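You operate a simulated robot arm through the tools that you are given. There is no shell and no other tool.

You run a simulated two-armed robot. Do the job below in one go: nothing can be reset, and whatever is moved stays where it is left.

Task
Take the orange wrench on the tester end of the near bench and put it away on the top of the test bench. Pick up the tall can from the tester end of the near bench with one hand, pass it to the other hand and put it on the relay end of the short bench. Open the sinks drawer, take the yellow lug and put it in the inside of the sinks drawer and shut the drawer again. Fetch the white module from the tester end of the near bench and set it on the mat in the hood. Put one of the small bolts from the counter top in the bay of the module tester. Take the black-finned heat sink and put it on the wide white module. Lift the middle cover open. The order is free. Set down upright: tall can.

It is judged by the outcome, as a careful person would: the job done as asked, and still so three seconds after it is handed in. It fails if anything else is knocked over, pushed out of place, dropped, spilled or broken. A push-on lid holds only when it is set on centred and level and pressed home; a screw cap is set on level and turned clockwise until tight.

Robot
Two 7-joint arms with fingered hands on one trunk, on a base that moves. Base frame: it is fixed to the floor where the robot stands at the start and does not move with it; the origin is under the middle of the robot, x ahead of it, y to its left, z up. Readings come in cm, degrees, newtons and seconds.
The left shoulder is at the start at [8.1, 17.3, 115.3], the right one opposite. With the tool pointing down near the work surface each hand reaches from about 10 to 78 cm from the robot's upright axis, wherever it stands, measured 20 degrees to its own side. Places, roughly: bay of the module tester (16x18 cm) [484, 198, 82]; black-finned heat sink (10x7x5 cm) [180, -40, 70]; inside of the sinks drawer [500, 160, 60]; mat in the hood (24x28 cm) [234, -40, 72]; middle cover [10, 210, 30]; orange wrench (18x3x2 cm) [230, 180, 70]; relay end of the short bench [110, 350, 70]; sinks drawer [490, 160, 60]; small bolt (1x2x3 cm) [530, 90, 80]; tall can [275, 200, 75]; top of the test bench [310, 390, 70]; white module [300, 200, 75]; wide white module [475, 250, 75]; yellow lug (7x3x2 cm) [300, 190, 70]. Payload 3.5 kg a hand.
The TCP of each hand is the grasp point between the finger pads, 3 cm short of the fingertips. In the tool frame z runs along the fingers and y along their closing line. The gripper opens to 10.4 cm; its body begins 3.5 cm behind the TCP. The gripper is a hand of 3 fingers: y runs from the thumb to the fingers, the wrist lies at [-1.5, -10.4, -17.8] in the tool frame, and closing takes about 1.5 s.
Orientation is that of the tool frame in the base frame, as a unit quaternion [x, y, z, w]. With the fingers straight down and the wrist toward the robot, the tool's x, y and z point along [0, 1, 0], [1, 0, 0] and [0, 0, -1] of the base frame.

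Tools
- The arms move only by the tool drive_tool. It takes "left_motion", "right_motion" or both (then of equal length, played together; a hand with none holds still); each is a list of rows, each a list of 7 numbers: the shift along the tool's x, y, z in mm, then the turn, a rotation vector about the tool's x, y, z in degrees, then the gripper command, from -1 (fully open) to 1 (shut), values between in proportion. In form: [[tx, ty, tz, ax, ay, az, hand], ...]. A call has 1 to 20 rows; each row is the pose to reach, as a shift and turn from the pose commanded when the call began, along the tool's axes at that moment. A row lasts 0.2 s, in which the tool goes at most 5 cm and 8.6 degrees; a call with a longer step from one row to the next is refused whole, and so is a gripper value outside its range. A pose out of reach is approached as far as the arm can. The call stops where the force on the tool passes 40 N (or 10 N more than at its start, if that is more) or the arm is blocked; 0.2 s more then pass. The fingers move at their own pace (about 7.2 cm/s each) and stop on an object; they squeeze with about 25 N. The grip force told is the motor's: it shows also when the fingers shut on nothing. Time passes only in rows, and 0.2 s behind the last, so rows that repeat a pose let the fingers close. It gives the time, the measured TCP pose, the force on the tool (base axes), the opening and the grip force at its end, in the units of the frame above (readings bear some noise), with the torque about the TCP (base axes, N m) and any sound that the robot's microphone picked up.
- Cameras (640 x 400 px; columns grow to the right, rows downward): "scene" is now at [17.26, -1.6, 131.92]; the picture's right is [-0.18, -0.98, 0.00], its down [-0.63, 0.12, -0.76] and it looks along [0.75, -0.14, -0.65] (base axes); focal length 264 px, centre (320, 200). "left" rides on the left gripper at [-6.4, -9.4, -11.7] in its tool frame; the picture's right is [-0.72, -0.33, 0.61], its down [0.64, -0.65, 0.40] and it looks along [0.27, 0.68, 0.68] (tool axes); focal length 238 px, centre (320, 200). "right" rides on the right gripper at [6.4, -9.4, -11.7] in its tool frame; the picture's right is [-0.72, 0.33, -0.61], its down [-0.64, -0.65, 0.40] and it looks along [-0.27, 0.68, 0.68] (tool axes); focal length 238 px, centre (320, 200). There is no depth. A picture from a camera that has moved, and an enlarged one, comes with that camera's place and axes in the base frame and with its lens.
- grab_frame(camera): a new picture of that camera. No time passes.
- lift_body(by): moves the trunk up (or, below 0, down) by that many cm; the arms and the scene camera ride with it, the base frame stays. It gives what a move gives, with no picture.
- base_move(legs): drives the robot by 1 to 6 legs, each [ahead, left, turn to the left] in cm, cm and degrees, along the robot's own axes; the way and the turn of a leg run together, so that a leg with both is an arc; at most 150 cm and 180 degrees a leg. The arms and the cameras ride along, it lands a little off, and it stops where it bumps. It gives what a move gives.
- grasp_type(shape, hand): the hand has 3 fingers and takes this shape, open, in about a second: jaw (thumb against the fingers, like two jaws); tri (thumb and two fingers); tip (a fingertip pinch); poke (one finger out to press); point (the index stretched); flat (the hand flat); cup (the hand cupped); fist (a fist). The gripper value then closes the fingers along that shape, each until it touches; the sizes above hold for jaw. It gives what a move gives, with no picture.
- head_to(pan, tilt): turns the head with the scene camera to pan (to the left, within 86 degrees either way) and tilt (down, from -29 to 69), counted from straight ahead of the robot (the tilt from the chest, where the trunk bows). It gives what a move gives.
- inspect(camera, box): a new picture of the part [left, top, right, bottom] of that camera's present view, enlarged. No time passes.
- sign_off(): hands the job in; it is judged then, once.

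Places have to be worked out from the pictures, the camera data and where the tool is seen. Open the grippers and draw the arms clear of the work before you hand the job in, unless the task says otherwise.

The tools are called after ">>>" as name(argument=value, ...) on one line, values as JSON. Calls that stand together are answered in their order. drive_tool: Moves the arms, as the interface text tells. Its arguments: {"type":"object","properties":{"left_motion":{"type":"array","items":{"type":"array","items":{"type":"number"}}},"right_motion":{"type":"array","items":{"type":"array","items":{"type":"number"}}}},"required":[]} The other tools are called the same way: lift_body (by) moves the trunk up or down; grasp_type (shape, hand) gives the hand a shape; base_move (legs) drives the base; head_to (pan, tilt) turns the head that bears the scene camera; grab_frame (camera) takes a picture; inspect (camera, box) takes an enlarged picture of a part of a camera's view; sign_off () hands the job in.

At the start:

```text
t: 0.0
left_position: [47.19, 16.07, 98.91]
left_tcp_rot: [0.708, 0.706, -0.001, 0.0]
left_force: [-0.8, -0.1, 0.7]
left_moment: [0.0, -0.02, 0.02]
left_grip_width: 10.35
left_gripper_force: 0.0
left_shape: jaw
right_position: [46.32, -21.75, 96.47]
right_tcp_rot: [0.707, 0.707, 0.0, -0.001]
right_force: [0.1, -0.2, 0.0]
right_moment: [-0.03, -0.01, -0.02]
right_grip_width: 10.36
right_gripper_force: 0.0
right_shape: jaw
trunk travel left (down, up): [-25.0, 50.4]
robot x, y, heading: [0.19, 0.03, -0.3]
head pan, tilt (commanded): [-10.6, 40.2]
```

scene: 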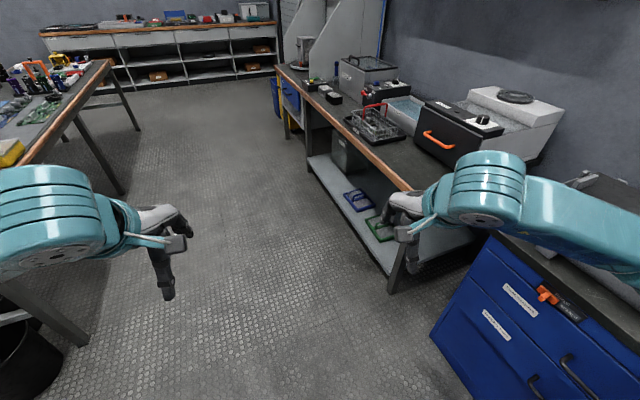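
right: 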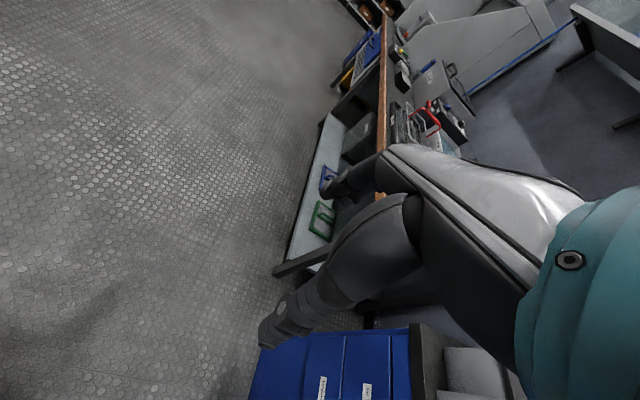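
left: 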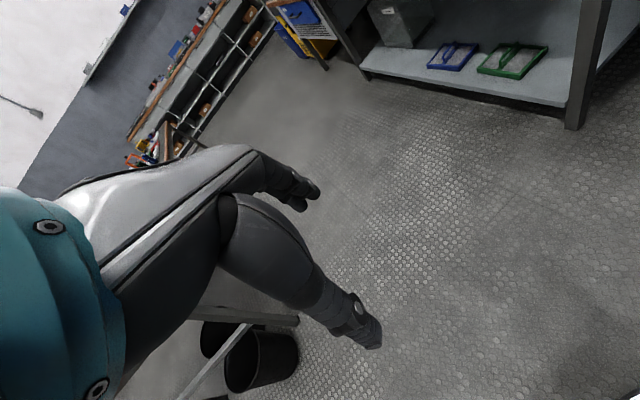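

I'll begin by looking around the room from the start pose, beginning with the head turned left.

>>> head_to(pan=45, tilt=25)

>>> grab_frame(camera="scene")

```text
t: 1.2
left_position: [47.03, 16.01, 98.99]
left_tcp_rot: [0.708, 0.706, -0.001, 0.0]
left_force: [-0.5, 0.1, -0.7]
left_moment: [0.03, 0.0, -0.03]
left_grip_width: 10.35
left_gripper_force: 0.0
left_shape: jaw
right_position: [46.38, -21.66, 96.48]
right_tcp_rot: [0.707, 0.707, 0.0, 0.0]
right_force: [0.8, -0.9, 0.2]
right_moment: [0.03, -0.02, 0.0]
right_grip_width: 10.36
right_gripper_force: 0.0
right_shape: jaw
trunk travel left (down, up): [-25.0, 50.4]
robot x, y, heading: [-0.19, -0.13, -0.1]
head pan, tilt (commanded): [45.0, 25.0]
```

```text
taken
camera scene: at [15.43, 6.47, 134.28], right [0.71, -0.71, 0.0], down [-0.3, -0.3, -0.91], along [0.64, 0.64, -0.42], focal length 264 px, centre (320, 200)
```

scene: 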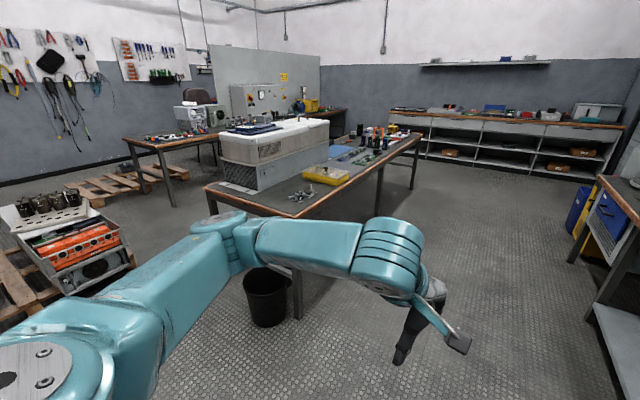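

The near bench is ahead-left, with the far counter beyond it. I look further left for the covers.

>>> head_to(pan=85, tilt=30)

>>> grab_frame(camera="scene")

>>> head_to(pan=45, tilt=20)

>>> inspect(camera="scene", box=[200, 80, 440, 230])

>>> inspect(camera="scene", box=[400, 80, 640, 230])

>>> inspect(camera="scene", box=[0, 80, 240, 330])

```text
t: 2.3
left_position: [47.17, 16.09, 99.0]
left_tcp_rot: [0.707, 0.707, -0.001, 0.0]
left_force: [-0.7, 0.0, -0.2]
left_moment: [-0.03, 0.0, 0.0]
left_grip_width: 10.32
left_gripper_force: 0.0
left_shape: jaw
right_position: [46.41, -21.68, 96.49]
right_tcp_rot: [0.707, 0.707, 0.0, 0.0]
right_force: [0.4, -0.3, -0.5]
right_moment: [-0.02, 0.0, -0.02]
right_grip_width: 10.37
right_gripper_force: 0.0
right_shape: jaw
trunk travel left (down, up): [-25.0, 50.4]
robot x, y, heading: [-0.31, -0.08, 0.1]
head pan, tilt (commanded): [85.0, 30.0]
```

```text
taken
camera scene: at [9.71, 8.97, 133.48], right [1.0, -0.09, 0.0], down [-0.04, -0.5, -0.87], along [0.08, 0.86, -0.5], focal length 264 px, centre (320, 200)
```

scene: 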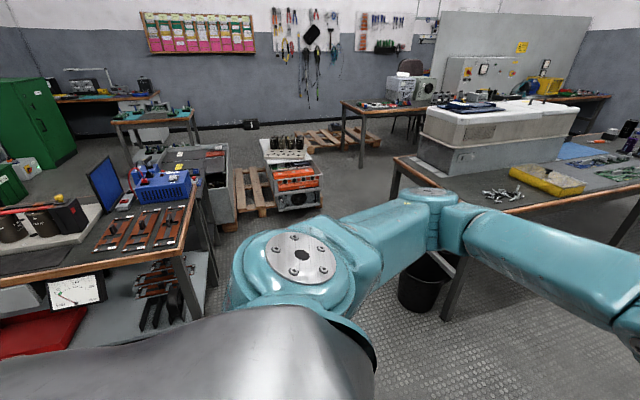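

```text
t: 3.4
left_position: [47.04, 16.12, 98.9]
left_tcp_rot: [0.708, 0.706, -0.001, 0.0]
left_force: [0.6, 0.2, 0.5]
left_moment: [0.01, -0.01, -0.03]
left_grip_width: 10.39
left_gripper_force: 0.0
left_shape: jaw
right_position: [46.42, -21.69, 96.52]
right_tcp_rot: [0.708, 0.706, 0.0, 0.0]
right_force: [-1.0, 0.4, -0.9]
right_moment: [0.01, -0.01, 0.01]
right_grip_width: 10.37
right_gripper_force: 0.0
right_shape: jaw
trunk travel left (down, up): [-25.0, 50.4]
robot x, y, heading: [0.03, -0.16, -0.0]
head pan, tilt (commanded): [45.0, 20.0]
```

```text
2.67 times, centred on (320, 155) of scene
camera zoom: at [15.49, 6.55, 135.09], right [0.71, -0.71, 0.0], down [-0.24, -0.24, -0.94], along [0.66, 0.67, -0.34], focal length 703 px, centre (320, 320)
```

zoom: 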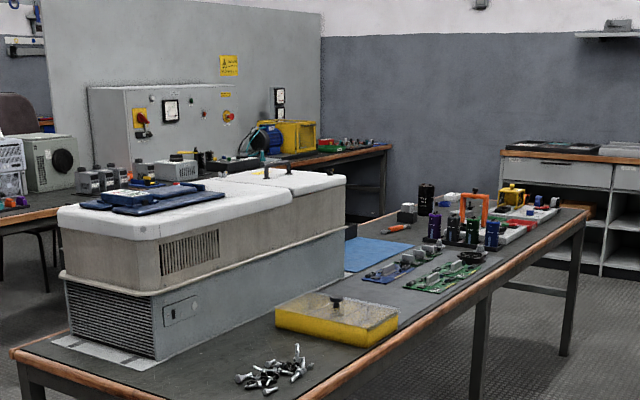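

```text
2.67 times, centred on (520, 155) of scene
camera zoom: at [15.49, 6.55, 135.09], right [0.71, -0.71, 0.0], down [-0.24, -0.24, -0.94], along [0.66, 0.67, -0.34], focal length 703 px, centre (-213, 320)
```

zoom: 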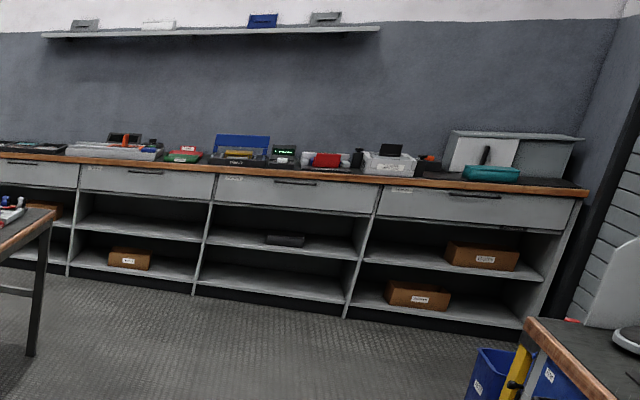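

```text
1.60 times, centred on (120, 205) of scene
camera zoom: at [15.49, 6.55, 135.09], right [0.71, -0.71, 0.0], down [-0.24, -0.24, -0.94], along [0.66, 0.67, -0.34], focal length 422 px, centre (640, 192)
```

zoom: 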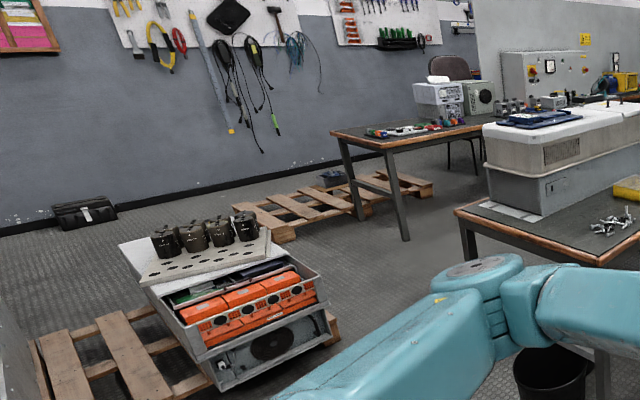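

The crate with three orange covers sits at about the "middle cover" place. Let me enlarge it and the left-rear area.

>>> head_to(pan=80, tilt=25)

>>> inspect(camera="scene", box=[200, 120, 360, 220])

>>> head_to(pan=-5, tilt=25)

>>> inspect(camera="scene", box=[200, 40, 520, 240])

>>> grab_frame(camera="scene")

>>> head_to(pan=-50, tilt=30)

>>> grab_frame(camera="scene")

```text
t: 4.4
left_position: [47.24, 16.04, 98.9]
left_tcp_rot: [0.708, 0.707, -0.002, 0.0]
left_force: [0.4, -0.1, 0.3]
left_moment: [0.01, 0.0, 0.0]
left_grip_width: 10.38
left_gripper_force: 0.0
left_shape: jaw
right_position: [46.28, -21.63, 96.51]
right_tcp_rot: [0.707, 0.707, 0.0, 0.0]
right_force: [-0.9, -0.3, -0.1]
right_moment: [-0.01, 0.0, -0.04]
right_grip_width: 10.35
right_gripper_force: 0.1
right_shape: jaw
trunk travel left (down, up): [-25.0, 50.4]
robot x, y, heading: [0.16, 0.01, 0.2]
head pan, tilt (commanded): [80.0, 25.0]
```

```text
4.00 times, centred on (280, 170) of scene
camera zoom: at [10.52, 9.03, 134.28], right [0.98, -0.17, 0.0], down [-0.07, -0.42, -0.91], along [0.16, 0.89, -0.42], focal length 1054 px, centre (480, 320)
```

zoom: 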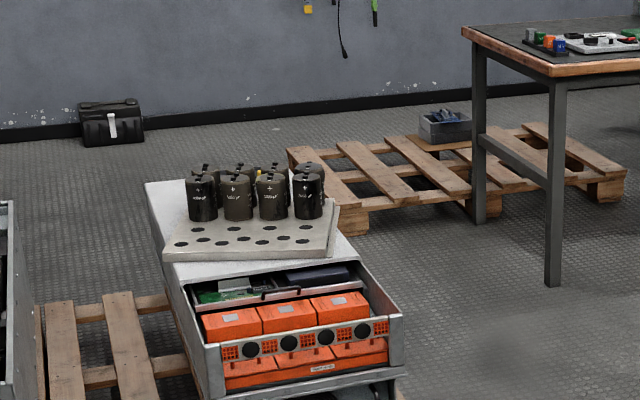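

```text
t: 6.0
left_position: [47.13, 16.01, 98.87]
left_tcp_rot: [0.708, 0.707, -0.001, 0.0]
left_force: [-0.3, 0.3, -0.5]
left_moment: [0.01, -0.01, 0.02]
left_grip_width: 10.37
left_gripper_force: 0.1
left_shape: jaw
right_position: [46.27, -21.61, 96.54]
right_tcp_rot: [0.706, 0.708, 0.0, 0.0]
right_force: [-0.2, -0.6, -0.4]
right_moment: [0.0, 0.01, -0.02]
right_grip_width: 10.35
right_gripper_force: 0.1
right_shape: jaw
trunk travel left (down, up): [-25.0, 50.4]
robot x, y, heading: [0.25, 0.31, -0.1]
head pan, tilt (commanded): [-5.0, 25.0]
```

```text
2.00 times, centred on (360, 140) of scene
camera zoom: at [18.09, -0.84, 134.28], right [-0.09, -1.0, 0.0], down [-0.42, 0.04, -0.91], along [0.9, -0.08, -0.42], focal length 527 px, centre (240, 320)
```

zoom: 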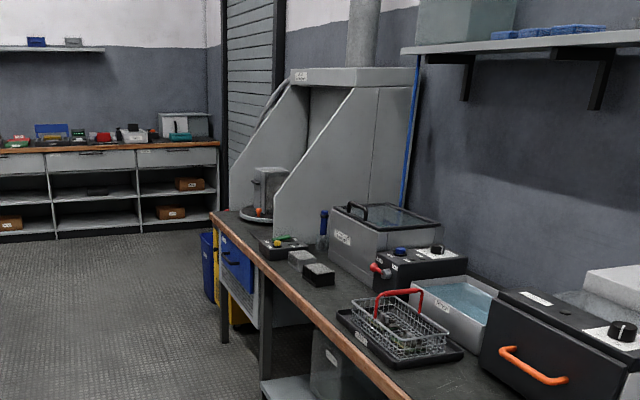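

```text
taken
camera scene: at [18.09, -0.84, 134.28], right [-0.09, -1.0, 0.0], down [-0.42, 0.04, -0.91], along [0.9, -0.08, -0.42], focal length 264 px, centre (320, 200)
```

scene: 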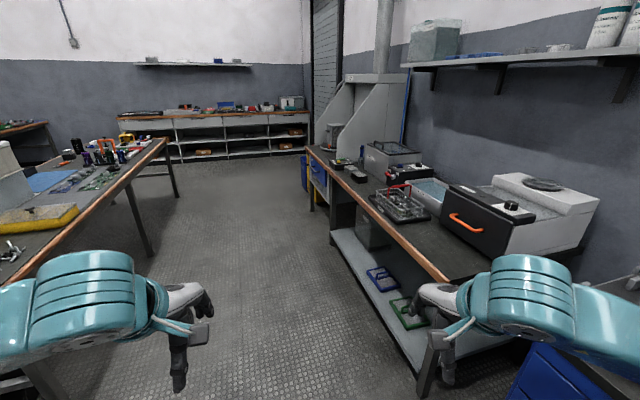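

```text
t: 7.1
left_position: [47.1, 16.1, 98.92]
left_tcp_rot: [0.708, 0.706, -0.001, 0.0]
left_force: [-1.2, -0.3, -0.4]
left_moment: [-0.01, 0.01, 0.01]
left_grip_width: 10.35
left_gripper_force: 0.1
left_shape: jaw
right_position: [46.26, -21.7, 96.46]
right_tcp_rot: [0.707, 0.707, 0.0, 0.001]
right_force: [0.2, 0.2, 0.2]
right_moment: [0.0, 0.03, 0.01]
right_grip_width: 10.37
right_gripper_force: 0.2
right_shape: jaw
trunk travel left (down, up): [-25.0, 50.4]
robot x, y, heading: [-0.18, -0.32, 0.1]
head pan, tilt (commanded): [-50.0, 30.0]
```

```text
taken
camera scene: at [14.73, -6.96, 133.48], right [-0.77, -0.64, 0.0], down [-0.32, 0.38, -0.87], along [0.56, -0.66, -0.5], focal length 264 px, centre (320, 200)
```

scene: 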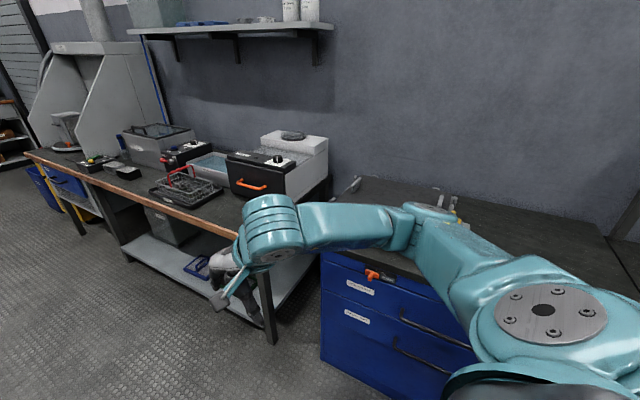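

The room seems turned some 8° to the base frame; there is a clear aisle between the near bench (left) and the right-hand bench with the hood. I drive ahead along the aisle to get a closer view of both.

>>> base_move(legs=[[100, 30, 0]])

>>> head_to(pan=-30, tilt=35)

>>> grab_frame(camera="scene")

>>> head_to(pan=40, tilt=30)

>>> grab_frame(camera="scene")

```text
t: 12.5
left_position: [147.34, 46.62, 98.93]
left_tcp_rot: [0.706, 0.708, -0.001, 0.0]
left_force: [0.4, -0.9, 0.2]
left_moment: [0.01, 0.0, 0.02]
left_grip_width: 10.36
left_gripper_force: 0.0
left_shape: jaw
right_position: [146.67, 8.85, 96.35]
right_tcp_rot: [0.706, 0.708, 0.0, 0.0]
right_force: [-0.3, 0.0, 0.1]
right_moment: [0.0, 0.01, 0.02]
right_grip_width: 10.37
right_gripper_force: 0.1
right_shape: jaw
trunk travel left (down, up): [-25.0, 50.4]
robot x, y, heading: [100.18, 30.42, 0.1]
head pan, tilt (commanded): [-50.0, 30.0]
```

```text
t: 13.3
left_position: [147.3, 46.55, 98.98]
left_tcp_rot: [0.706, 0.708, -0.002, 0.0]
left_force: [-0.2, -0.6, 0.4]
left_moment: [-0.02, -0.01, 0.01]
left_grip_width: 10.38
left_gripper_force: 0.0
left_shape: jaw
right_position: [146.74, 8.83, 96.5]
right_tcp_rot: [0.706, 0.708, 0.0, 0.0]
right_force: [-0.2, 0.8, -0.4]
right_moment: [0.0, -0.02, 0.02]
right_grip_width: 10.34
right_gripper_force: 0.0
right_shape: jaw
trunk travel left (down, up): [-25.0, 50.4]
robot x, y, heading: [100.33, 30.35, 0.1]
head pan, tilt (commanded): [-30.0, 35.0]
```

```text
taken
camera scene: at [116.76, 25.94, 132.71], right [-0.5, -0.87, 0.0], down [-0.5, 0.29, -0.82], along [0.71, -0.41, -0.57], focal length 264 px, centre (320, 200)
```

scene: 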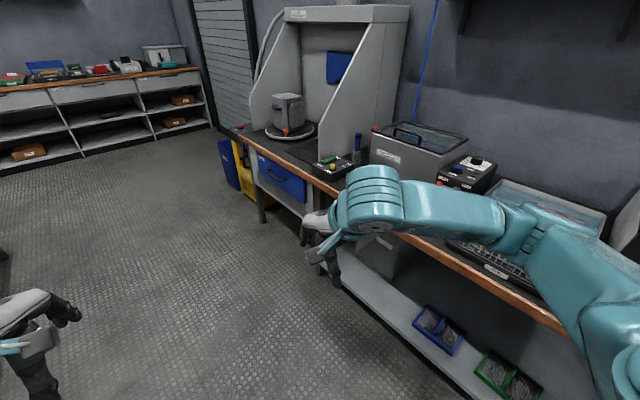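

```text
t: 14.8
left_position: [147.31, 46.45, 99.01]
left_tcp_rot: [0.706, 0.708, -0.002, 0.0]
left_force: [-0.2, 0.1, 1.5]
left_moment: [-0.03, -0.01, 0.0]
left_grip_width: 10.35
left_gripper_force: 0.1
left_shape: jaw
right_position: [146.67, 8.92, 96.33]
right_tcp_rot: [0.706, 0.708, 0.0, -0.001]
right_force: [0.1, -0.2, -0.4]
right_moment: [0.01, -0.02, -0.02]
right_grip_width: 10.37
right_gripper_force: 0.0
right_shape: jaw
trunk travel left (down, up): [-25.0, 50.4]
robot x, y, heading: [100.52, 30.44, -0.0]
head pan, tilt (commanded): [40.0, 30.0]
```

```text
taken
camera scene: at [116.03, 36.15, 133.48], right [0.65, -0.76, 0.0], down [-0.38, -0.32, -0.87], along [0.66, 0.56, -0.5], focal length 264 px, centre (320, 200)
```

scene: 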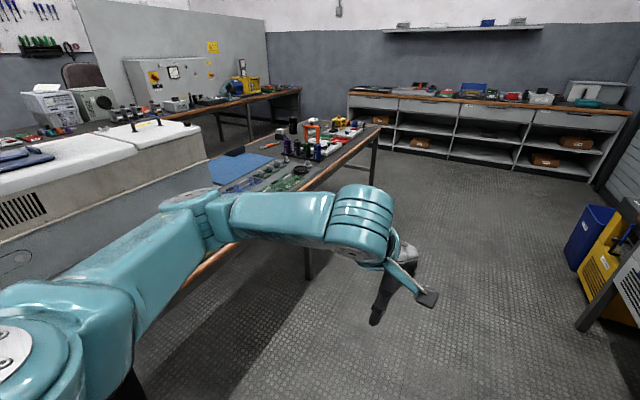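

>>> inspect(camera="scene", box=[200, 100, 400, 225])

>>> inspect(camera="scene", box=[340, 70, 640, 200])

>>> head_to(pan=-20, tilt=25)

>>> inspect(camera="scene", box=[240, 60, 480, 210])

```text
3.20 times, centred on (300, 162) of scene
camera zoom: at [116.03, 36.15, 133.48], right [0.65, -0.76, 0.0], down [-0.38, -0.32, -0.87], along [0.66, 0.56, -0.5], focal length 843 px, centre (384, 320)
```

zoom: 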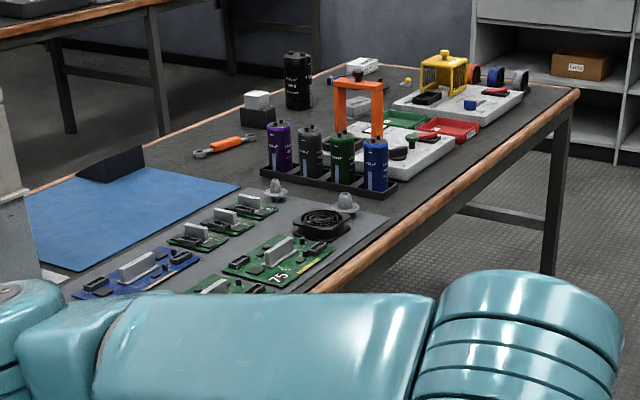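

```text
2.13 times, centred on (490, 135) of scene
camera zoom: at [116.03, 36.15, 133.48], right [0.65, -0.76, 0.0], down [-0.38, -0.32, -0.87], along [0.66, 0.56, -0.5], focal length 562 px, centre (-43, 339)
```

zoom: 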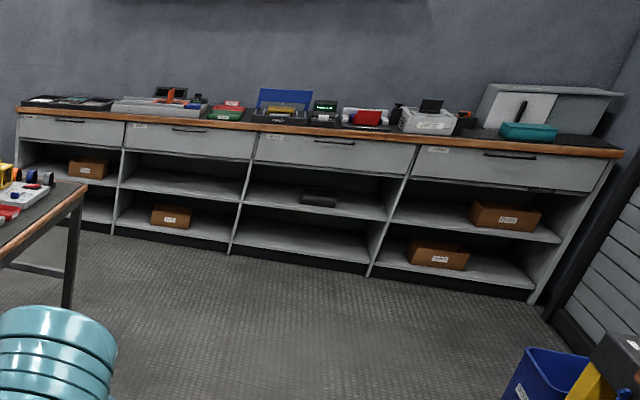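

```text
t: 16.1
left_position: [147.3, 46.61, 99.04]
left_tcp_rot: [0.706, 0.708, -0.001, 0.0]
left_force: [-0.4, -0.3, -0.6]
left_moment: [-0.02, -0.01, 0.01]
left_grip_width: 10.37
left_gripper_force: 0.0
left_shape: jaw
right_position: [146.66, 8.85, 96.45]
right_tcp_rot: [0.705, 0.709, 0.0, -0.001]
right_force: [-0.3, -0.5, -0.1]
right_moment: [0.01, -0.03, -0.01]
right_grip_width: 10.38
right_gripper_force: 0.1
right_shape: jaw
trunk travel left (down, up): [-25.0, 50.4]
robot x, y, heading: [100.07, 30.42, 0.2]
head pan, tilt (commanded): [-20.0, 25.0]
```

```text
2.67 times, centred on (360, 135) of scene
camera zoom: at [117.79, 27.21, 134.28], right [-0.34, -0.94, 0.0], down [-0.4, 0.14, -0.91], along [0.85, -0.31, -0.42], focal length 703 px, centre (213, 373)
```

zoom: 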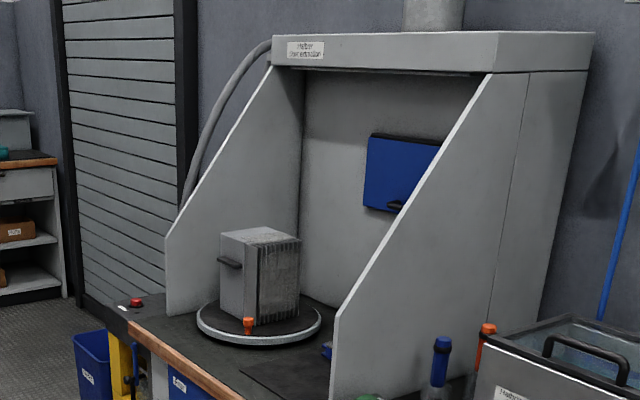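

Black-finned heat sink estimated near (186,-42); the tall black can (274,200), white module (306,206), yellow lug (309,191), wrench (235,185) lie at the back side of the near bench. First I pull both hands in a bit for safe driving.

>>> drive_tool(left_motion=[[0, -40, -20, 0, 0, 0, -1], [0, -80, -40, 0, 0, 0, -1], [0, -120, -60, 0, 0, 0, -1], [0, -160, -80, 0, 0, 0, -1]], right_motion=[[0, -40, -20, 0, 0, 0, -1], [0, -80, -40, 0, 0, 0, -1], [0, -120, -60, 0, 0, 0, -1], [0, -160, -80, 0, 0, 0, -1]])

>>> grab_frame(camera="scene")

```text
t: 17.1
left_position: [135.89, 43.97, 110.61]
left_tcp_rot: [0.706, 0.708, -0.001, -0.002]
left_force: [-0.8, -0.1, 0.4]
left_moment: [-0.01, -0.04, -0.02]
left_grip_width: 10.4
left_gripper_force: 0.0
left_shape: jaw
left hand out of reach, approached as far as the arm can: row 2, 3, 4
right_position: [138.86, 9.62, 109.42]
right_tcp_rot: [0.705, 0.709, 0.0, 0.0]
right_force: [-0.5, 0.3, 0.1]
right_moment: [0.03, -0.04, -0.01]
right_grip_width: 10.37
right_gripper_force: 0.1
right_shape: jaw
right hand out of reach, approached as far as the arm can: row 2, 3, 4
trunk travel left (down, up): [-25.0, 50.4]
robot x, y, heading: [100.25, 30.26, 0.3]
head pan, tilt (commanded): [-20.0, 25.0]
```

```text
taken
camera scene: at [117.64, 27.21, 134.31], right [-0.34, -0.94, 0.0], down [-0.4, 0.14, -0.91], along [0.85, -0.31, -0.42], focal length 264 px, centre (320, 200)
```

scene: 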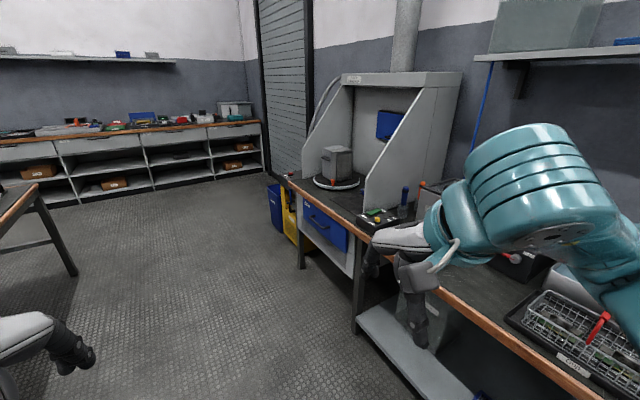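

Hands are now about 36–39 cm ahead at z≈110. I drive forward and turn right to face the bench where the heat sinks are.

>>> base_move(legs=[[88, 2, 0], [0, 0, -82]])

>>> head_to(pan=0, tilt=50)

>>> grab_frame(camera="scene")

```text
t: 25.2
left_position: [206.41, -0.88, 110.49]
left_tcp_rot: [0.997, 0.072, 0.0, -0.001]
left_force: [0.0, 1.1, 1.0]
left_moment: [-0.01, 0.01, 0.0]
left_grip_width: 10.37
left_gripper_force: 0.0
left_shape: jaw
right_position: [172.92, -8.59, 109.3]
right_tcp_rot: [0.997, 0.071, 0.0, 0.0]
right_force: [0.1, 0.0, -0.5]
right_moment: [0.02, -0.01, 0.03]
right_grip_width: 10.38
right_gripper_force: 0.1
right_shape: jaw
trunk travel left (down, up): [-25.0, 50.4]
robot x, y, heading: [188.15, 32.26, -81.9]
head pan, tilt (commanded): [-20.0, 25.0]
```

```text
t: 26.1
left_position: [206.45, -0.82, 110.37]
left_tcp_rot: [0.997, 0.072, 0.0, -0.002]
left_force: [0.2, 0.0, 0.2]
left_moment: [-0.03, 0.02, -0.01]
left_grip_width: 10.39
left_gripper_force: 0.0
left_shape: jaw
right_position: [172.99, -8.65, 109.31]
right_tcp_rot: [0.997, 0.071, 0.0, -0.001]
right_force: [-0.2, 1.1, 0.7]
right_moment: [0.03, 0.02, -0.02]
right_grip_width: 10.4
right_gripper_force: 0.0
right_shape: jaw
trunk travel left (down, up): [-25.0, 50.4]
robot x, y, heading: [187.97, 32.54, -82.0]
head pan, tilt (commanded): [0.0, 50.0]
```

```text
taken
camera scene: at [190.35, 16.25, 130.54], right [-0.99, -0.14, 0.0], down [-0.11, 0.76, -0.64], along [0.09, -0.64, -0.77], focal length 264 px, centre (320, 200)
```

scene: 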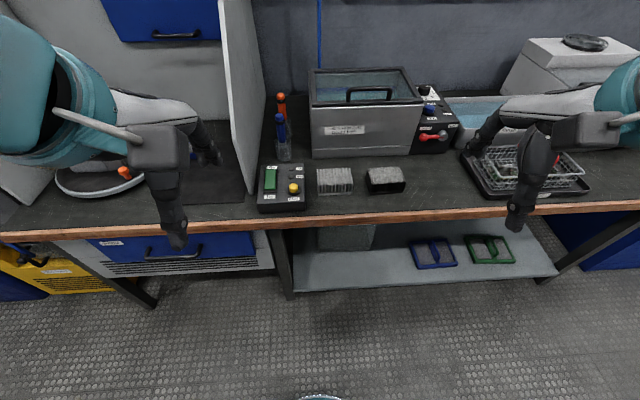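

Clear view of the bench: grey finned block (335,180) and black-finned block (385,180). I zoom on them to place the black one.

>>> inspect(camera="scene", box=[300, 140, 460, 240])

>>> inspect(camera="scene", box=[0, 60, 320, 260])

```text
4.00 times, centred on (380, 190) of scene
camera zoom: at [190.35, 16.25, 130.54], right [-0.99, -0.14, 0.0], down [-0.11, 0.76, -0.64], along [0.09, -0.64, -0.77], focal length 1054 px, centre (80, 240)
```

zoom: 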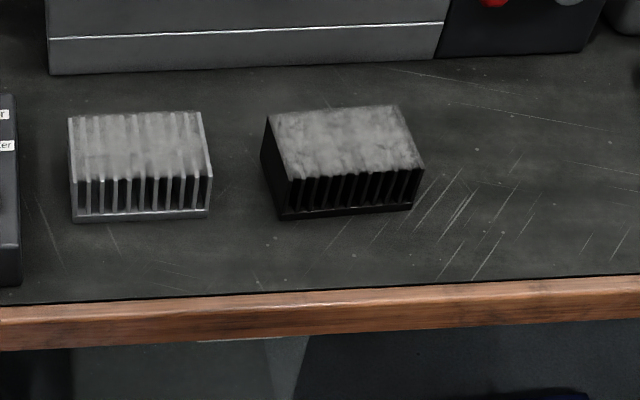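

```text
2.00 times, centred on (160, 160) of scene
camera zoom: at [190.35, 16.25, 130.54], right [-0.99, -0.14, 0.0], down [-0.11, 0.76, -0.64], along [0.09, -0.64, -0.77], focal length 527 px, centre (640, 280)
```

zoom: 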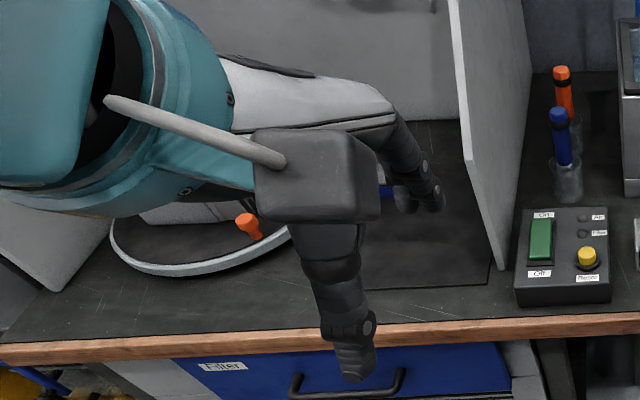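

The black block's top centre works out at about (178.8, -41.2), long side about 15° to base x, bench top near z≈71. I move the base 10 cm closer so the right hand can reach comfortably.

>>> base_move(legs=[[10, 0, 0]])

>>> grab_frame(camera="scene")

>>> grab_frame(camera="right")

```text
t: 27.2
left_position: [207.99, -10.9, 110.4]
left_tcp_rot: [0.997, 0.071, 0.0, -0.002]
left_force: [0.1, -0.9, -0.7]
left_moment: [0.0, 0.02, 0.01]
left_grip_width: 10.37
left_gripper_force: 0.1
left_shape: jaw
right_position: [174.37, -18.57, 109.36]
right_tcp_rot: [0.997, 0.073, 0.0, -0.002]
right_force: [-0.4, -0.4, 0.6]
right_moment: [0.0, -0.01, 0.04]
right_grip_width: 10.37
right_gripper_force: 0.1
right_shape: jaw
trunk travel left (down, up): [-25.0, 50.4]
robot x, y, heading: [189.34, 23.15, -81.8]
head pan, tilt (commanded): [0.0, 50.0]
```

```text
taken
camera scene: at [191.81, 6.32, 130.51], right [-0.99, -0.14, 0.0], down [-0.11, 0.76, -0.64], along [0.09, -0.64, -0.77], focal length 264 px, centre (320, 200)
```

scene: 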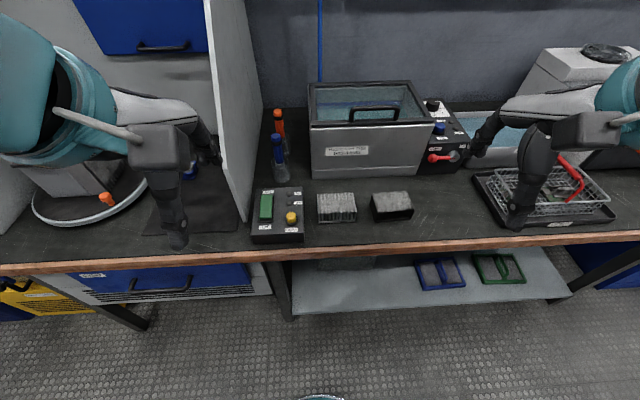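

```text
taken
camera right: at [179.28, -8.31, 120.93], right [-0.66, -0.43, 0.61], down [-0.73, 0.55, -0.4], along [-0.17, -0.71, -0.68], focal length 238 px, centre (320, 200)
```

right: 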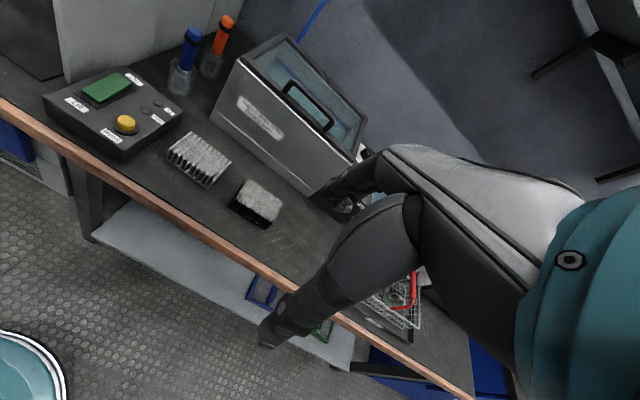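

I take enlarged views from both cameras to triangulate the block and the bench height.

>>> inspect(camera="scene", box=[340, 160, 460, 235])

>>> inspect(camera="right", box=[180, 150, 340, 250])

```text
5.33 times, centred on (400, 198) of scene
camera zoom: at [191.81, 6.32, 130.51], right [-0.99, -0.14, 0.0], down [-0.11, 0.76, -0.64], along [0.09, -0.64, -0.77], focal length 1405 px, centre (-107, 213)
```

zoom: 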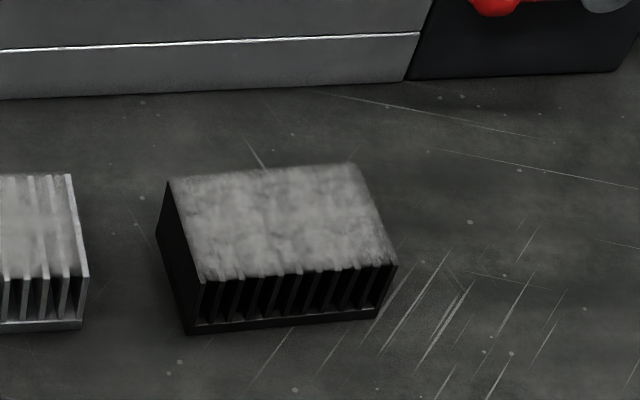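

```text
4.00 times, centred on (260, 200) of right
camera zoom: at [179.28, -8.31, 120.93], right [-0.66, -0.43, 0.61], down [-0.73, 0.55, -0.4], along [-0.17, -0.71, -0.68], focal length 953 px, centre (560, 200)
```

zoom: 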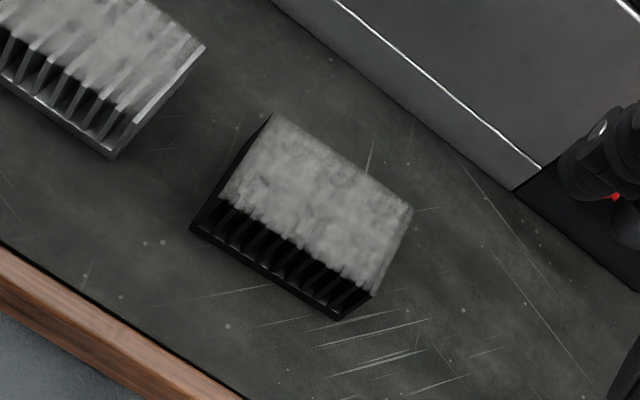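

Triangulation gives the block's top centre at (178.9, -41.4, 75.4), bench top ≈70.4, long axis at ≈15.5°. I move the right hand over it, turning 7° so the fingers close across the short side.

>>> drive_tool(right_motion=[[2, 40, 25, 0, 0, -1.2, -1], [4, 80, 50, 0, 0, -2.4, -1], [6, 120, 75, 0, 0, -3.6, -1], [8, 160, 100, 0, 0, -4.8, -1], [10, 200, 125, 0, 0, -6, -1], [12, 232, 150, 0, 0, -7.3, -1], [12, 232, 150, 0, 0, -7.3, -1]])

>>> grab_frame(camera="right")

>>> grab_frame(camera="scene")

```text
t: 28.9
left_position: [208.03, -10.64, 110.64]
left_tcp_rot: [0.997, 0.072, -0.001, -0.002]
left_force: [-0.6, 0.0, 1.0]
left_moment: [0.01, 0.0, 0.0]
left_grip_width: 10.37
left_gripper_force: 0.0
left_shape: jaw
right_position: [178.92, -41.36, 94.09]
right_tcp_rot: [0.991, 0.136, 0.0, -0.001]
right_force: [-0.3, -0.2, 0.0]
right_moment: [-0.03, -0.02, 0.0]
right_grip_width: 10.36
right_gripper_force: 0.1
right_shape: jaw
trunk travel left (down, up): [-25.0, 50.4]
robot x, y, heading: [189.71, 23.2, -81.3]
head pan, tilt (commanded): [0.0, 50.0]
```

```text
taken
camera right: at [182.44, -30.53, 105.85], right [-0.6, -0.51, 0.61], down [-0.79, 0.46, -0.4], along [-0.07, -0.73, -0.68], focal length 238 px, centre (320, 200)
```

right: 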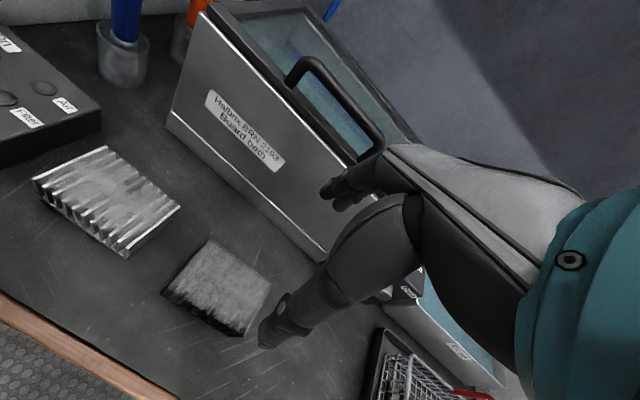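

```text
taken
camera scene: at [191.78, 6.46, 130.54], right [-0.99, -0.14, 0.0], down [-0.11, 0.76, -0.64], along [0.09, -0.64, -0.77], focal length 264 px, centre (320, 200)
```

scene: 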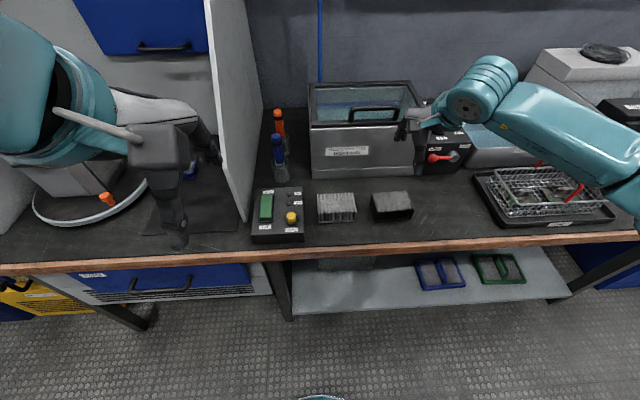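

Hand is right over the block with matching angle (15.6°). I lower it straight down, stopping a bit above for a check.

>>> drive_tool(right_motion=[[0, 0, 35, 0, 0, 0, -1], [0, 0, 70, 0, 0, 0, -1], [0, 0, 105, 0, 0, 0, -1], [0, 0, 130, 0, 0, 0, -1], [0, 0, 130, 0, 0, 0, -1]])

>>> grab_frame(camera="right")

>>> inspect(camera="scene", box=[320, 100, 480, 240])

```text
t: 30.1
left_position: [208.15, -10.69, 110.47]
left_tcp_rot: [0.997, 0.071, 0.0, -0.002]
left_force: [0.2, -0.2, 0.1]
left_moment: [0.0, -0.01, 0.02]
left_grip_width: 10.39
left_gripper_force: 0.1
left_shape: jaw
right_position: [178.99, -41.43, 81.27]
right_tcp_rot: [0.991, 0.136, 0.0, -0.001]
right_force: [0.7, 0.5, 0.3]
right_moment: [-0.02, -0.02, -0.03]
right_grip_width: 10.37
right_gripper_force: 0.0
right_shape: jaw
trunk travel left (down, up): [-25.0, 50.4]
robot x, y, heading: [189.26, 23.09, -81.6]
head pan, tilt (commanded): [0.0, 50.0]
```

```text
taken
camera right: at [182.51, -30.53, 92.87], right [-0.6, -0.51, 0.61], down [-0.79, 0.46, -0.4], along [-0.08, -0.73, -0.68], focal length 238 px, centre (320, 200)
```

right: 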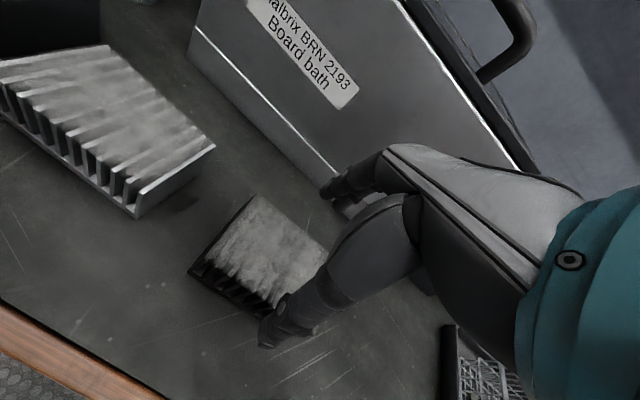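

```text
2.86 times, centred on (400, 170) of scene
camera zoom: at [191.8, 6.44, 130.53], right [-0.99, -0.14, 0.0], down [-0.11, 0.76, -0.64], along [0.09, -0.64, -0.77], focal length 753 px, centre (91, 286)
```

zoom: 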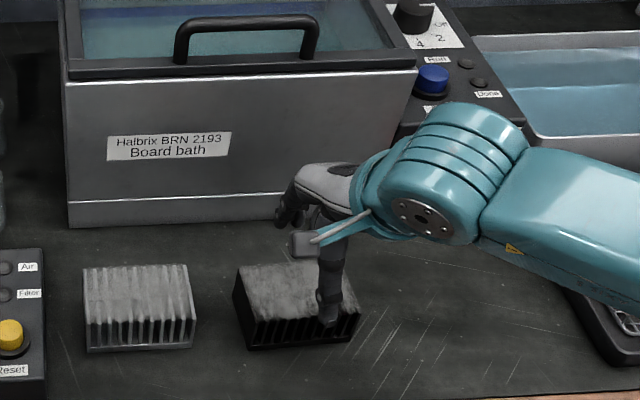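

Thumb and finger straddle the block as predicted. I go down to TCP z≈73.7 and close the fingers.

>>> drive_tool(right_motion=[[0, 0, 25, 0, 0, 0, -1], [0, 0, 50, 0, 0, 0, -1], [0, 0, 75, 0, 0, 0, -1], [0, 0, 75, 0, 0, 0, -1]])

>>> grab_frame(camera="right")

>>> inspect(camera="scene", box=[320, 100, 480, 240])

```text
t: 31.1
left_position: [208.09, -10.48, 110.59]
left_tcp_rot: [0.997, 0.072, 0.0, 0.0]
left_force: [0.2, -0.1, 0.7]
left_moment: [0.01, -0.01, 0.0]
left_grip_width: 10.4
left_gripper_force: 0.0
left_shape: jaw
right_position: [179.17, -41.64, 74.84]
right_tcp_rot: [0.991, 0.135, 0.004, 0.011]
right_force: [-1.9, 6.7, 20.2]
right_moment: [-0.89, -0.07, -0.14]
right_grip_width: 10.02
right_gripper_force: 0.0
right_shape: jaw
trunk travel left (down, up): [-25.0, 50.4]
robot x, y, heading: [189.62, 22.93, -81.8]
head pan, tilt (commanded): [0.0, 50.0]
stopped in row 4 (right hand): the force on the tool passed its limit at 42 N (the readings are from after the stop); the commanded pose is now the measured one
```

```text
taken
camera right: at [182.51, -30.7, 86.31], right [-0.61, -0.5, 0.62], down [-0.79, 0.45, -0.42], along [-0.07, -0.74, -0.66], focal length 238 px, centre (320, 200)
```

right: 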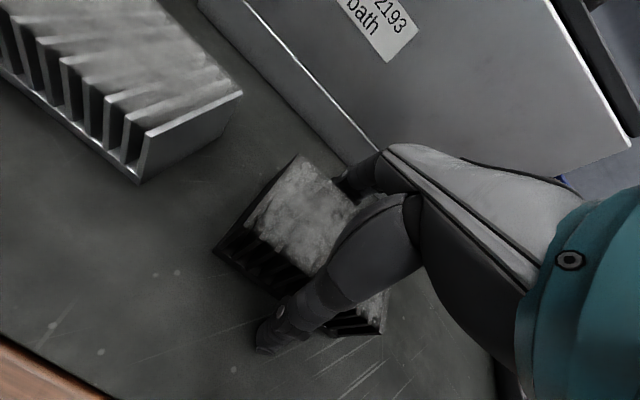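

```text
2.86 times, centred on (400, 170) of scene
camera zoom: at [191.76, 6.66, 130.56], right [-0.99, -0.14, 0.0], down [-0.11, 0.76, -0.64], along [0.09, -0.64, -0.76], focal length 753 px, centre (91, 286)
```

zoom: 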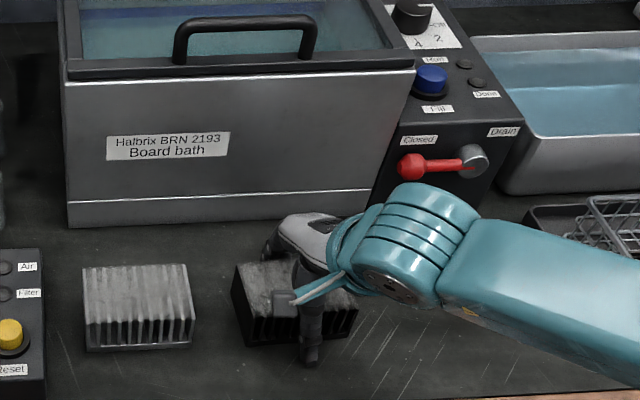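

The fingertips touched the bench (TCP ≈74.5, so bench top ≈71). I lift 6 mm and close on the block.

>>> drive_tool(right_motion=[[0, 0, -6, 0, 0, 0, -1], [0, 0, -6, 0, 0, 0, 0], [0, 0, -6, 0, 0, 0, 1], [0, 0, -6, 0, 0, 0, 1], [0, 0, -6, 0, 0, 0, 1], [0, 0, -6, 0, 0, 0, 1], [0, 0, -6, 0, 0, 0, 1], [0, 0, -6, 0, 0, 0, 1], [0, 0, -6, 0, 0, 0, 1]])

>>> grab_frame(camera="right")

>>> inspect(camera="scene", box=[320, 100, 480, 240])

```text
t: 33.1
left_position: [207.96, -10.56, 110.51]
left_tcp_rot: [0.997, 0.071, 0.0, -0.002]
left_force: [0.7, 0.7, 0.7]
left_moment: [-0.02, -0.01, -0.02]
left_grip_width: 10.37
left_gripper_force: 0.1
left_shape: jaw
right_position: [179.11, -41.57, 75.04]
right_tcp_rot: [0.991, 0.136, 0.003, 0.007]
right_force: [0.0, 6.8, 12.6]
right_moment: [0.69, 0.13, -0.02]
right_grip_width: 6.21
right_gripper_force: 25.1
right_shape: jaw
trunk travel left (down, up): [-25.0, 50.4]
robot x, y, heading: [189.48, 23.2, -81.7]
head pan, tilt (commanded): [0.0, 50.0]
```

```text
taken
camera right: at [182.53, -30.53, 86.58], right [-0.61, -0.5, 0.62], down [-0.79, 0.45, -0.42], along [-0.07, -0.74, -0.67], focal length 238 px, centre (320, 200)
```

right: 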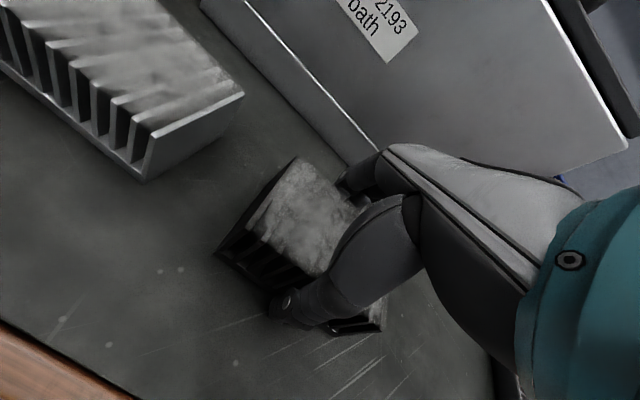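

```text
2.86 times, centred on (400, 170) of scene
camera zoom: at [191.79, 6.63, 130.56], right [-0.99, -0.14, 0.0], down [-0.11, 0.76, -0.64], along [0.09, -0.64, -0.77], focal length 753 px, centre (91, 286)
```

zoom: 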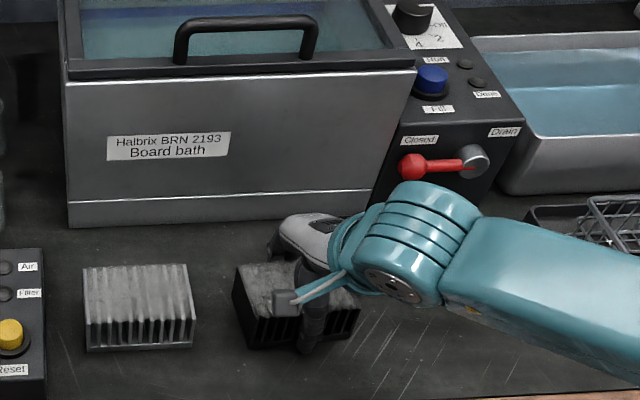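

Gripped (25 N, width 6.2 cm). I lift straight up.

>>> drive_tool(right_motion=[[0, 0, -15, 0, 0, 0, 1], [0, 0, -40, 0, 0, 0, 1], [0, 0, -80, 0, 0, 0, 1], [0, 0, -120, 0, 0, 0, 1], [0, 0, -160, 0, 0, 0, 1], [0, 0, -200, 0, 0, 0, 1]])

>>> grab_frame(camera="right")

>>> grab_frame(camera="scene")

```text
t: 34.5
left_position: [207.94, -10.55, 110.35]
left_tcp_rot: [0.997, 0.071, -0.001, -0.002]
left_force: [-1.1, 1.8, 0.9]
left_moment: [-0.02, -0.01, 0.0]
left_grip_width: 10.37
left_gripper_force: 0.1
left_shape: jaw
right_position: [178.85, -41.34, 94.98]
right_tcp_rot: [0.991, 0.136, 0.003, 0.005]
right_force: [-0.3, -0.5, -3.0]
right_moment: [-0.05, 0.01, 0.02]
right_grip_width: 6.18
right_gripper_force: 24.4
right_shape: jaw
trunk travel left (down, up): [-25.0, 50.4]
robot x, y, heading: [189.25, 22.93, -82.0]
head pan, tilt (commanded): [0.0, 50.0]
```

```text
taken
camera right: at [182.3, -30.44, 106.56], right [-0.61, -0.5, 0.61], down [-0.79, 0.45, -0.41], along [-0.07, -0.74, -0.67], focal length 238 px, centre (320, 200)
```

right: 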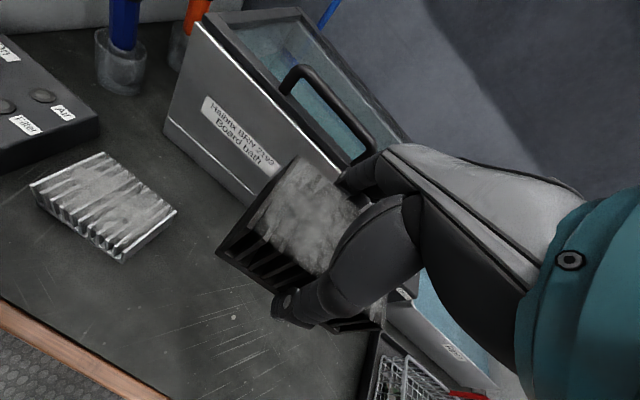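

```text
taken
camera scene: at [191.79, 6.45, 130.53], right [-0.99, -0.14, 0.0], down [-0.11, 0.76, -0.64], along [0.09, -0.64, -0.77], focal length 264 px, centre (320, 200)
```

scene: 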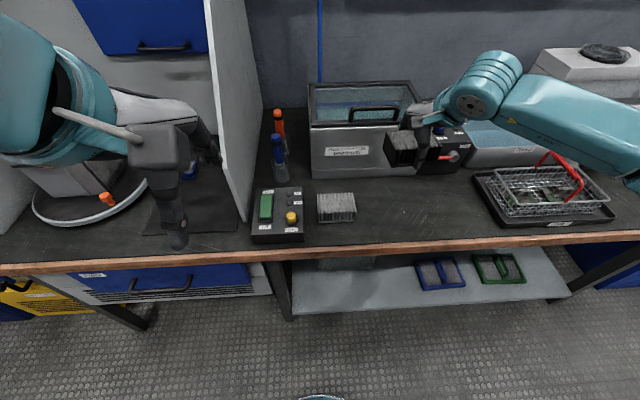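

The block is held. I pull the right hand back toward the robot and up, then back the base away from the bench before turning to the far counter.

>>> drive_tool(right_motion=[[6, -45, -15, 0, 0, 0, 1], [12, -90, -30, 0, 0, 0, 1], [18, -135, -45, 0, 0, 0, 1], [26, -180, -60, 0, 0, 0, 1], [30, -210, -80, 0, 0, 0, 1]])

>>> base_move(legs=[[-22, 0, 0], [0, 0, 94]])

>>> head_to(pan=30, tilt=20)

>>> grab_frame(camera="scene")

```text
t: 35.7
left_position: [208.09, -10.74, 110.54]
left_tcp_rot: [0.997, 0.071, 0.0, -0.002]
left_force: [0.1, 0.3, 0.3]
left_moment: [0.01, -0.02, 0.01]
left_grip_width: 10.36
left_gripper_force: 0.0
left_shape: jaw
right_position: [176.34, -20.66, 102.7]
right_tcp_rot: [0.991, 0.135, 0.002, 0.003]
right_force: [0.5, 0.2, -4.1]
right_moment: [0.03, -0.01, 0.01]
right_grip_width: 6.2
right_gripper_force: 25.3
right_shape: jaw
right hand out of reach, approached as far as the arm can: row 5
trunk travel left (down, up): [-25.0, 50.4]
robot x, y, heading: [189.2, 23.13, -81.8]
head pan, tilt (commanded): [0.0, 50.0]
```

```text
t: 41.4
left_position: [218.46, 65.72, 110.47]
left_tcp_rot: [0.627, 0.779, -0.001, -0.001]
left_force: [0.2, -0.1, -0.4]
left_moment: [0.02, 0.0, -0.01]
left_grip_width: 10.37
left_gripper_force: 0.1
left_shape: jaw
right_position: [230.79, 34.75, 102.86]
right_tcp_rot: [0.575, 0.818, 0.006, 0.001]
right_force: [1.1, -0.3, -3.7]
right_moment: [-0.01, -0.03, 0.0]
right_grip_width: 6.16
right_gripper_force: 24.9
right_shape: jaw
trunk travel left (down, up): [-25.0, 50.4]
robot x, y, heading: [186.4, 44.45, 12.3]
head pan, tilt (commanded): [0.0, 50.0]
```

```text
t: 42.4
left_position: [218.37, 65.63, 110.49]
left_tcp_rot: [0.627, 0.779, -0.001, -0.002]
left_force: [0.2, 0.7, -0.6]
left_moment: [-0.01, 0.01, 0.0]
left_grip_width: 10.37
left_gripper_force: 0.1
left_shape: jaw
right_position: [230.74, 34.81, 102.89]
right_tcp_rot: [0.575, 0.818, 0.006, 0.001]
right_force: [0.2, -0.6, -3.0]
right_moment: [0.01, 0.0, 0.03]
right_grip_width: 6.13
right_gripper_force: 24.8
right_shape: jaw
trunk travel left (down, up): [-25.0, 50.4]
robot x, y, heading: [186.32, 45.08, 12.3]
head pan, tilt (commanded): [30.0, 20.0]
```

```text
taken
camera scene: at [201.87, 52.87, 135.08], right [0.67, -0.74, 0.0], down [-0.25, -0.23, -0.94], along [0.69, 0.63, -0.34], focal length 264 px, centre (320, 200)
```

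scene: 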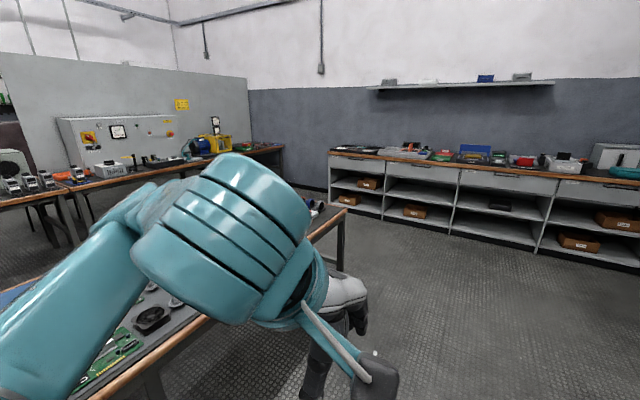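

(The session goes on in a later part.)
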